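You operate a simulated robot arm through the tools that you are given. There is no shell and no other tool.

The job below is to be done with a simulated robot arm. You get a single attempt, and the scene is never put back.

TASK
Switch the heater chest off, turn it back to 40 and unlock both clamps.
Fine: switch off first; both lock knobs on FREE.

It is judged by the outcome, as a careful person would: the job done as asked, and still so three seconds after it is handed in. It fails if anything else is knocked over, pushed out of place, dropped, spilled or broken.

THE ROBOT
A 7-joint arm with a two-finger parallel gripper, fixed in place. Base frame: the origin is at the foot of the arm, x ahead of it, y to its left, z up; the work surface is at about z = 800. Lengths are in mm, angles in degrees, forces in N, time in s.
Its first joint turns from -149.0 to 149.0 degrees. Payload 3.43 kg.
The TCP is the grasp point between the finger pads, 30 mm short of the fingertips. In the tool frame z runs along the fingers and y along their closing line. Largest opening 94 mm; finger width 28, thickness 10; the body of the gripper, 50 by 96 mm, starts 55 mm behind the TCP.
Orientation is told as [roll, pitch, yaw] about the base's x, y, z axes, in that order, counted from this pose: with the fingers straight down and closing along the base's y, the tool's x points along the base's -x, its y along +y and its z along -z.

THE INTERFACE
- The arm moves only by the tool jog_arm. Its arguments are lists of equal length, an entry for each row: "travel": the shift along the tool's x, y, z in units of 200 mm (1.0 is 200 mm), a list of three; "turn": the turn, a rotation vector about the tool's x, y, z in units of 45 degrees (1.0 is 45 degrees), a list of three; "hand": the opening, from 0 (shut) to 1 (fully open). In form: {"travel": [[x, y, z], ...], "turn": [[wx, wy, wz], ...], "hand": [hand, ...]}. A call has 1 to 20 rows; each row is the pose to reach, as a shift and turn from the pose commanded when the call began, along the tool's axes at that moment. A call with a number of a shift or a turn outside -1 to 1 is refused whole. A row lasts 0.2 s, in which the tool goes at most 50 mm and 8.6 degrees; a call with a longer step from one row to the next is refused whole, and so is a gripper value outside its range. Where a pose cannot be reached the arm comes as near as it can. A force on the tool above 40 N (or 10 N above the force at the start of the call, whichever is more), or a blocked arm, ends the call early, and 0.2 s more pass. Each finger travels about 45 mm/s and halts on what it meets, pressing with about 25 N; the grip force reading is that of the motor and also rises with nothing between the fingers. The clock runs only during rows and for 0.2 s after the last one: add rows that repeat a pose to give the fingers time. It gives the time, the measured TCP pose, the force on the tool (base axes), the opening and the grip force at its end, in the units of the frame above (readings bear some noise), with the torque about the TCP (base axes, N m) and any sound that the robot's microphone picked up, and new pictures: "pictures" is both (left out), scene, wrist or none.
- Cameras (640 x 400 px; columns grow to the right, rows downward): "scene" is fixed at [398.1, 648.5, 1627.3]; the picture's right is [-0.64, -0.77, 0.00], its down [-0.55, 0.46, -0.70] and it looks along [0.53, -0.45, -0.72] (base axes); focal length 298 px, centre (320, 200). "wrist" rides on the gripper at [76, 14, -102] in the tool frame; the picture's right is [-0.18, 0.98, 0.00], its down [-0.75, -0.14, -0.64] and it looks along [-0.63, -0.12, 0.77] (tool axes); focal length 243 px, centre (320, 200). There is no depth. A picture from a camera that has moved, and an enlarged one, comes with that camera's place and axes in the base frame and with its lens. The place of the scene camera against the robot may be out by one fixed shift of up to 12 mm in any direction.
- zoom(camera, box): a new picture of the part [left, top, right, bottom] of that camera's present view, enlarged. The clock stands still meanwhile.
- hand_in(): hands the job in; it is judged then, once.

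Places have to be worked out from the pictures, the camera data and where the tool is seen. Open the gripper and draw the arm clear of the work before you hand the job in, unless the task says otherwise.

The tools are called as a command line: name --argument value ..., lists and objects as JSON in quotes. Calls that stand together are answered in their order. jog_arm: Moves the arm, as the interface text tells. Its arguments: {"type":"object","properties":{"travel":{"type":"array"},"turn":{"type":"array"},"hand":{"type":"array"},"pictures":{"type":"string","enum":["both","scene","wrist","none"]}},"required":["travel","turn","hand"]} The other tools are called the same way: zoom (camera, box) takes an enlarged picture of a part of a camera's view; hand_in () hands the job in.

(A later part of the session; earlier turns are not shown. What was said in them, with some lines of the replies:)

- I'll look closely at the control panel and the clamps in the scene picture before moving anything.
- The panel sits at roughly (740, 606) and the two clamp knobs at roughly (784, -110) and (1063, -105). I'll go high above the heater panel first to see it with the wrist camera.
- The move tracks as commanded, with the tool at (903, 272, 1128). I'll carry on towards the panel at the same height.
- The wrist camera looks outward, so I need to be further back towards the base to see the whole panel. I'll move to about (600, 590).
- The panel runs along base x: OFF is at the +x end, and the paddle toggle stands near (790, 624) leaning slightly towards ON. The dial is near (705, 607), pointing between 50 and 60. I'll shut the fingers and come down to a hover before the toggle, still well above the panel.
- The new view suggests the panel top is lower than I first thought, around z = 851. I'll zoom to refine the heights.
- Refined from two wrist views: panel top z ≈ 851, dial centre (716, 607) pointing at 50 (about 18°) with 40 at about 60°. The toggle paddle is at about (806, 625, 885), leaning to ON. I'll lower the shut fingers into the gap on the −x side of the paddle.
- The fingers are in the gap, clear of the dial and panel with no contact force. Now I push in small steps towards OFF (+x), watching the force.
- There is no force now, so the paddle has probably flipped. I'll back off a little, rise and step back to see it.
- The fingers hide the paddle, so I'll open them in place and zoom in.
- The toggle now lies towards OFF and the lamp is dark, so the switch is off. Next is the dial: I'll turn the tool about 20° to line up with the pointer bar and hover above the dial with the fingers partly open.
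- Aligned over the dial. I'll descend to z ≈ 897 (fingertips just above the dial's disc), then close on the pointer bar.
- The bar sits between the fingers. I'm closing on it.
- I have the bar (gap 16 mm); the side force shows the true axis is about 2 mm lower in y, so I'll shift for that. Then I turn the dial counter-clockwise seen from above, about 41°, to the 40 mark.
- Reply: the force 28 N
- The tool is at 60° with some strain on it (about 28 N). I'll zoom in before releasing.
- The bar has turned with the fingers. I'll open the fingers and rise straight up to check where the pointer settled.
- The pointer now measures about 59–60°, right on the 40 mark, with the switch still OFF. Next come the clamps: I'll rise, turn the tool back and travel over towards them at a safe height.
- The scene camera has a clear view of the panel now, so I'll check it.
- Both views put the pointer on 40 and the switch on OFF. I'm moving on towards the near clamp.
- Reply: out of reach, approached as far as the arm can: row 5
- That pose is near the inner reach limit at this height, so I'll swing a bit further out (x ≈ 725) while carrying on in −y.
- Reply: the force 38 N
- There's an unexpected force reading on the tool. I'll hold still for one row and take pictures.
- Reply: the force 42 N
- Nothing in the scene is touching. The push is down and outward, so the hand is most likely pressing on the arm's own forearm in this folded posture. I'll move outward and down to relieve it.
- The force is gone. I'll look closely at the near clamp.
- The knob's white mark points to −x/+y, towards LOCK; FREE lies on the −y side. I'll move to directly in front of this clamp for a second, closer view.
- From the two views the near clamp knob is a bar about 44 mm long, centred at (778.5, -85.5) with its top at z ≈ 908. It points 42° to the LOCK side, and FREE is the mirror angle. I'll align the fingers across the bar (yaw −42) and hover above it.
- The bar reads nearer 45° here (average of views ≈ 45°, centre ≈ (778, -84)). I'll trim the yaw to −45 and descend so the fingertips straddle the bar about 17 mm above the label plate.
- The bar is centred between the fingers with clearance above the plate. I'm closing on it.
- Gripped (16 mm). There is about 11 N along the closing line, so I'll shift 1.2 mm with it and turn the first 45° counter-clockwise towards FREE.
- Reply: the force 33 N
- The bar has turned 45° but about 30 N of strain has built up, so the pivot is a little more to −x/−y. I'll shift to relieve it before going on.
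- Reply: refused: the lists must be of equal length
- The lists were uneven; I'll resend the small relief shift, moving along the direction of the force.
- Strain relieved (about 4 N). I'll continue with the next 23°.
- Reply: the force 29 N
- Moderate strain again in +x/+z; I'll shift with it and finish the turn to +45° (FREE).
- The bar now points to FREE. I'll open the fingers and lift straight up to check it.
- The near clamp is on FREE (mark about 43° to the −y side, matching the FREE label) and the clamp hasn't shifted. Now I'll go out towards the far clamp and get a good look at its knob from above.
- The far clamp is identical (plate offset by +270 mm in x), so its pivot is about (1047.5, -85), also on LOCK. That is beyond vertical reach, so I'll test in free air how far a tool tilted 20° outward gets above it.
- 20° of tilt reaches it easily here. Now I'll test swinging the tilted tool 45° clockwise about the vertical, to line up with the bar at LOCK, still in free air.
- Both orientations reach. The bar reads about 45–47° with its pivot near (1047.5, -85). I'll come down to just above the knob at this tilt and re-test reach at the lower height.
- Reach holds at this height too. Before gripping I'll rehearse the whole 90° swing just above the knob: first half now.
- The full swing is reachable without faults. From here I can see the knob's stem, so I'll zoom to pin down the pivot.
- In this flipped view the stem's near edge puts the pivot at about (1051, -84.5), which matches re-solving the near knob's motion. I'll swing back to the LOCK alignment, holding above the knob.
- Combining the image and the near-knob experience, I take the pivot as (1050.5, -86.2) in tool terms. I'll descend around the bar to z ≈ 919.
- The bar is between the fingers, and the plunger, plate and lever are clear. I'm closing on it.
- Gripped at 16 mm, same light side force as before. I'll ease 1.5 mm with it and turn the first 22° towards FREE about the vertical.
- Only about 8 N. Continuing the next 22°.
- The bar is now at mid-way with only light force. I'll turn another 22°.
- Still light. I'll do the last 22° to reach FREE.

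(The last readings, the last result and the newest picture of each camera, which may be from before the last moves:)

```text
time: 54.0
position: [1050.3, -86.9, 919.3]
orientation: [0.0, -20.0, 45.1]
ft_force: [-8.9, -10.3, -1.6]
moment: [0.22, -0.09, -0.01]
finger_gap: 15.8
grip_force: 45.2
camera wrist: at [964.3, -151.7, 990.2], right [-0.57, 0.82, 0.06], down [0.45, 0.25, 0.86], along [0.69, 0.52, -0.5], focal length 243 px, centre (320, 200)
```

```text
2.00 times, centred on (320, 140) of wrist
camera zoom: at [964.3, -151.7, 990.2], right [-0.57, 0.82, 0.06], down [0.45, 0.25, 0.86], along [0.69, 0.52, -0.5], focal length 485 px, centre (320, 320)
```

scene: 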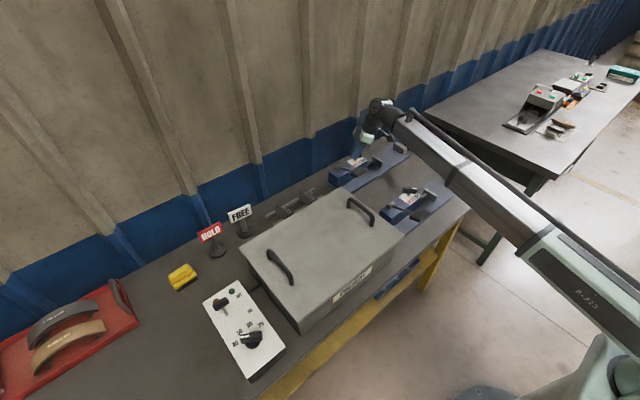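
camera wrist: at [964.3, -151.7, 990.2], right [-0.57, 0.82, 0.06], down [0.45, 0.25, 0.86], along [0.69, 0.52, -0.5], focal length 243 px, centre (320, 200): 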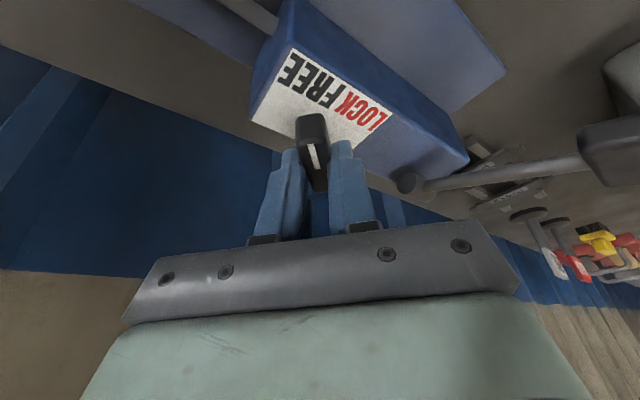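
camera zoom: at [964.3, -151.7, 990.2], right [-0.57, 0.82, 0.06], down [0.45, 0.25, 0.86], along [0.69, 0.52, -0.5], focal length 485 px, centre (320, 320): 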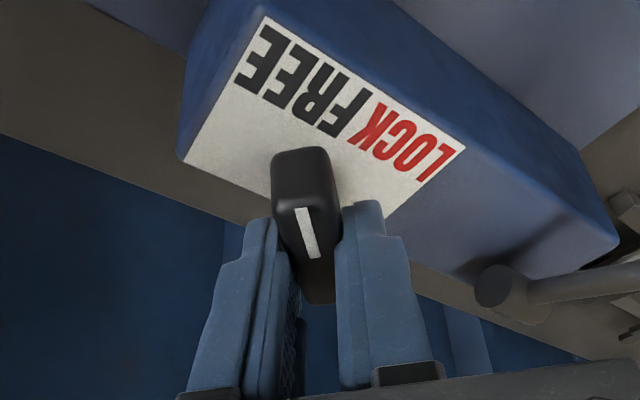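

The far bar now points at FREE too. I'll release it and rise straight up, tilt kept, to check.

jog_arm --travel '[[0, 0, 0], [0, 0, 0], [0, 0, 0], [-0.03, 0, -0.083], [-0.08, 0, -0.22], [-0.14, 0, -0.385], [-0.2, 0, -0.55]]' --turn '[[0, 0, 0], [0, 0, 0], [0, 0, 0], [0, 0, 0], [0, 0, 0], [0, 0, 0], [0, 0, 0]]' --hand '[0.5, 0.5, 0.5, 0.5, 0.5, 0.5, 0.5]' --pictures "both"

zoom --camera "wrist" --box '[220, 0, 420, 150]'

zoom --camera "scene" --box '[320, 130, 460, 230]'

```text
time: 55.6
position: [1049.4, -87.4, 1037.1]
orientation: [0.0, -19.9, 44.9]
ft_force: [0.6, 0.6, 0.0]
moment: [-0.02, -0.01, 0.02]
finger_gap: 47.0
grip_force: 0.1
camera wrist: at [964.3, -151.8, 1107.5], right [-0.57, 0.82, 0.06], down [0.45, 0.25, 0.86], along [0.69, 0.52, -0.51], focal length 243 px, centre (320, 200)
```

scene: 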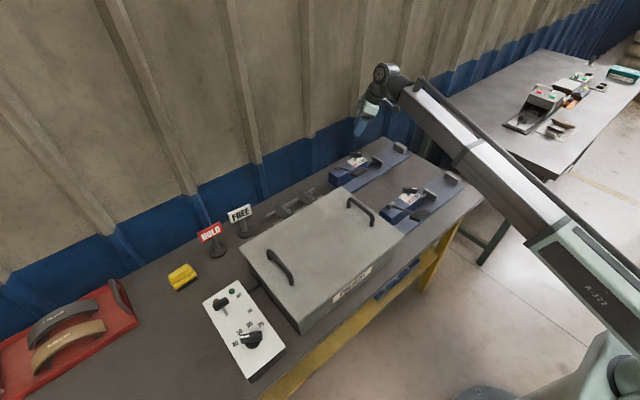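
wrist: 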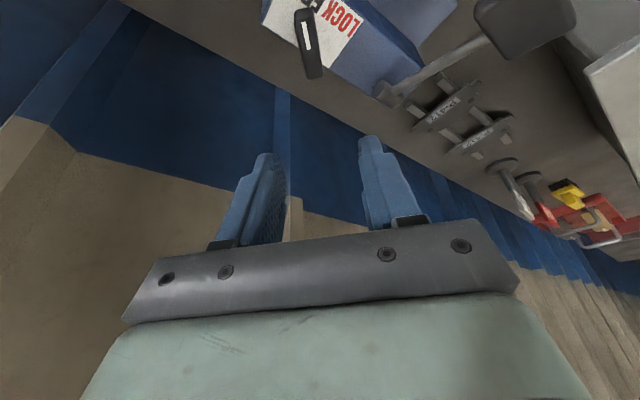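

```text
2.67 times, centred on (320, 75) of wrist
camera zoom: at [964.3, -151.8, 1107.5], right [-0.57, 0.82, 0.06], down [0.45, 0.25, 0.86], along [0.69, 0.52, -0.51], focal length 647 px, centre (320, 533)
```

zoom: 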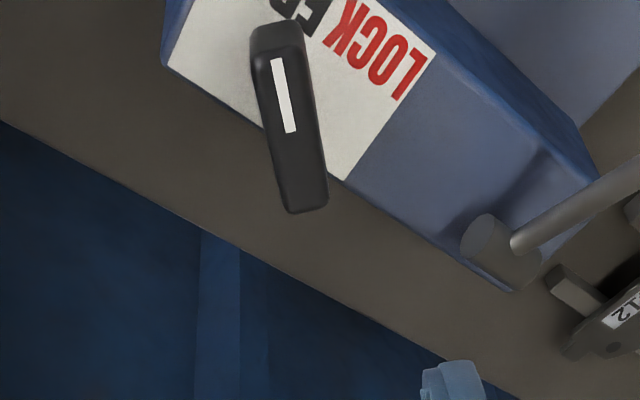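

```text
4.00 times, centred on (390, 180) of scene
camera zoom: at [398.1, 648.5, 1627.3], right [-0.64, -0.77, 0.0], down [-0.55, 0.46, -0.7], along [0.53, -0.45, -0.72], focal length 1192 px, centre (40, 280)
```

zoom: 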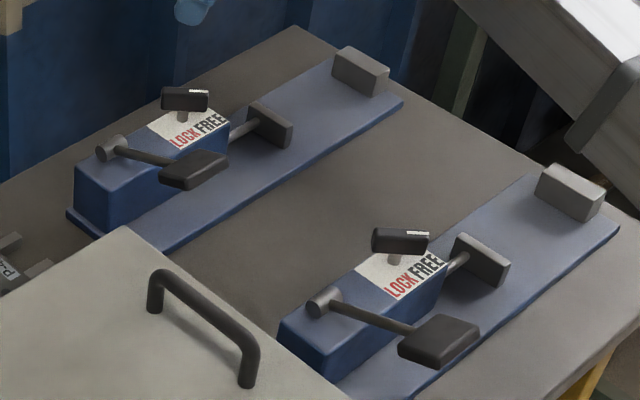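

Both lock knobs now read FREE with matching angles (about 42–43°). I'll zoom on the panel once more, then draw the arm back and up.

zoom --camera "scene" --box '[190, 270, 300, 390]'

jog_arm --travel '[[0.0, 0.02, -0.1], [0.01, 0.06, -0.2], [0.02, 0.1, -0.3], [0.03, 0.14, -0.4], [0.04, 0.18, -0.46], [0.045, 0.212, -0.495]]' --turn '[[0.057, 0, 0.157], [0.114, 0, 0.313], [0.171, 0, 0.47], [0.228, 0, 0.627], [0.285, 0, 0.783], [0.342, 0, 0.94]]' --hand '[1, 1, 1, 1, 1, 1]' --pictures "none"

```text
3.33 times, centred on (245, 330) of scene
camera zoom: at [398.1, 648.5, 1627.3], right [-0.64, -0.77, 0.0], down [-0.55, 0.46, -0.7], along [0.53, -0.45, -0.72], focal length 994 px, centre (570, -233)
```

zoom: 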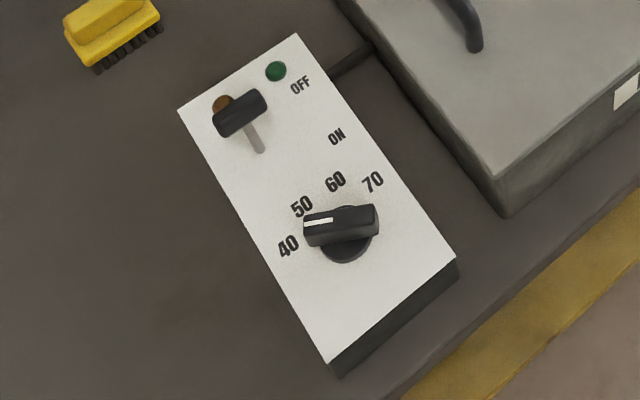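

```text
time: 57.0
position: [989.8, -87.1, 1127.6]
orientation: [0.0, -20.0, -0.2]
ft_force: [-0.1, 0.5, -0.2]
moment: [0.02, 0.02, 0.01]
finger_gap: 94.0
grip_force: 0.1
```

The panel still shows OFF and 40. I'll straighten the tool and return it to about its starting place, clear of the work, with the gripper open.

jog_arm --travel '[[0.01, 0.19, -0.004], [0.02, 0.38, -0.008], [0.03, 0.57, -0.012], [0.04, 0.76, -0.016], [0.047, 0.95, -0.017], [0.047, 0.95, -0.017]]' --turn '[[0, 0.09, 0], [0, 0.18, 0], [0, 0.27, 0], [0, 0.36, 0], [0, 0.444, 0], [0, 0.444, 0]]' --hand '[1, 1, 1, 1, 1, 1]' --pictures "both"

zoom --camera "scene" --box '[180, 130, 480, 390]'

zoom --camera "scene" --box '[320, 130, 460, 230]'

```text
time: 58.4
position: [980.6, 104.4, 1127.5]
orientation: [0.0, 0.0, 0.1]
ft_force: [0.3, -0.7, -0.2]
moment: [0.01, -0.01, 0.0]
finger_gap: 93.9
grip_force: 0.0
camera wrist: at [904.6, 118.9, 1229.6], right [0.18, 0.98, 0.0], down [0.75, -0.14, 0.64], along [0.63, -0.12, -0.77], focal length 243 px, centre (320, 200)
```

scene: 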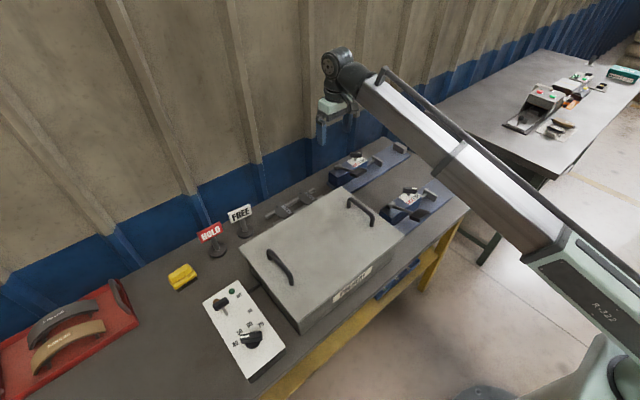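
wrist: 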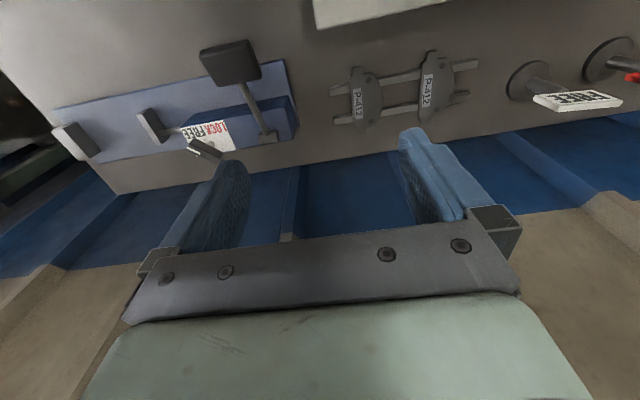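

```text
1.54 times, centred on (330, 260) of scene
camera zoom: at [398.1, 648.5, 1627.3], right [-0.64, -0.77, 0.0], down [-0.55, 0.46, -0.7], along [0.53, -0.45, -0.72], focal length 459 px, centre (305, 108)
```

zoom: 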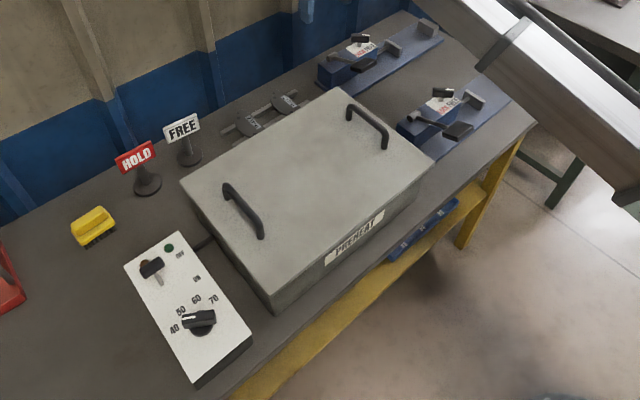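

```text
4.00 times, centred on (390, 180) of scene
camera zoom: at [398.1, 648.5, 1627.3], right [-0.64, -0.77, 0.0], down [-0.55, 0.46, -0.7], along [0.53, -0.45, -0.72], focal length 1192 px, centre (40, 280)
```

zoom: 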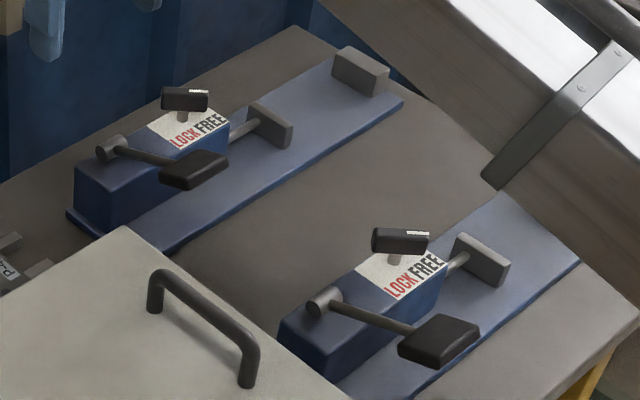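

The switch is on OFF with its lamp dark, the dial is on 40 and both lock knobs are on FREE. Nothing else has moved, the gripper is open and the arm is clear, so I'm handing in.

hand_in

```text
The job is handed in.
```

The heater chest is off, its dial is back at 40, and both clamp lock knobs are on FREE. I've handed the job in; no verdict has come back yet.

- **Switch:** I turned this off first. The paddle now leans to OFF and the amber lamp is dark.
- **Dial:** I turned it from 50 to 40. The pointer measures 58–61° across the views, and the 40 mark is at about 60°.
- **Clamps:** both pointers went from LOCK to FREE and now sit at matching angles. The far clamp was out of reach with the tool pointing straight down, so I tilted it 20° to turn that knob.

On the way to the clamps the force on the tool rose to about 42 N. Nothing in the scene was touching it, so the hand was probably pressing on the arm's own forearm. I moved away and the force cleared.

The final pictures show nothing else disturbed. The gripper is open and the arm is back near where it started.
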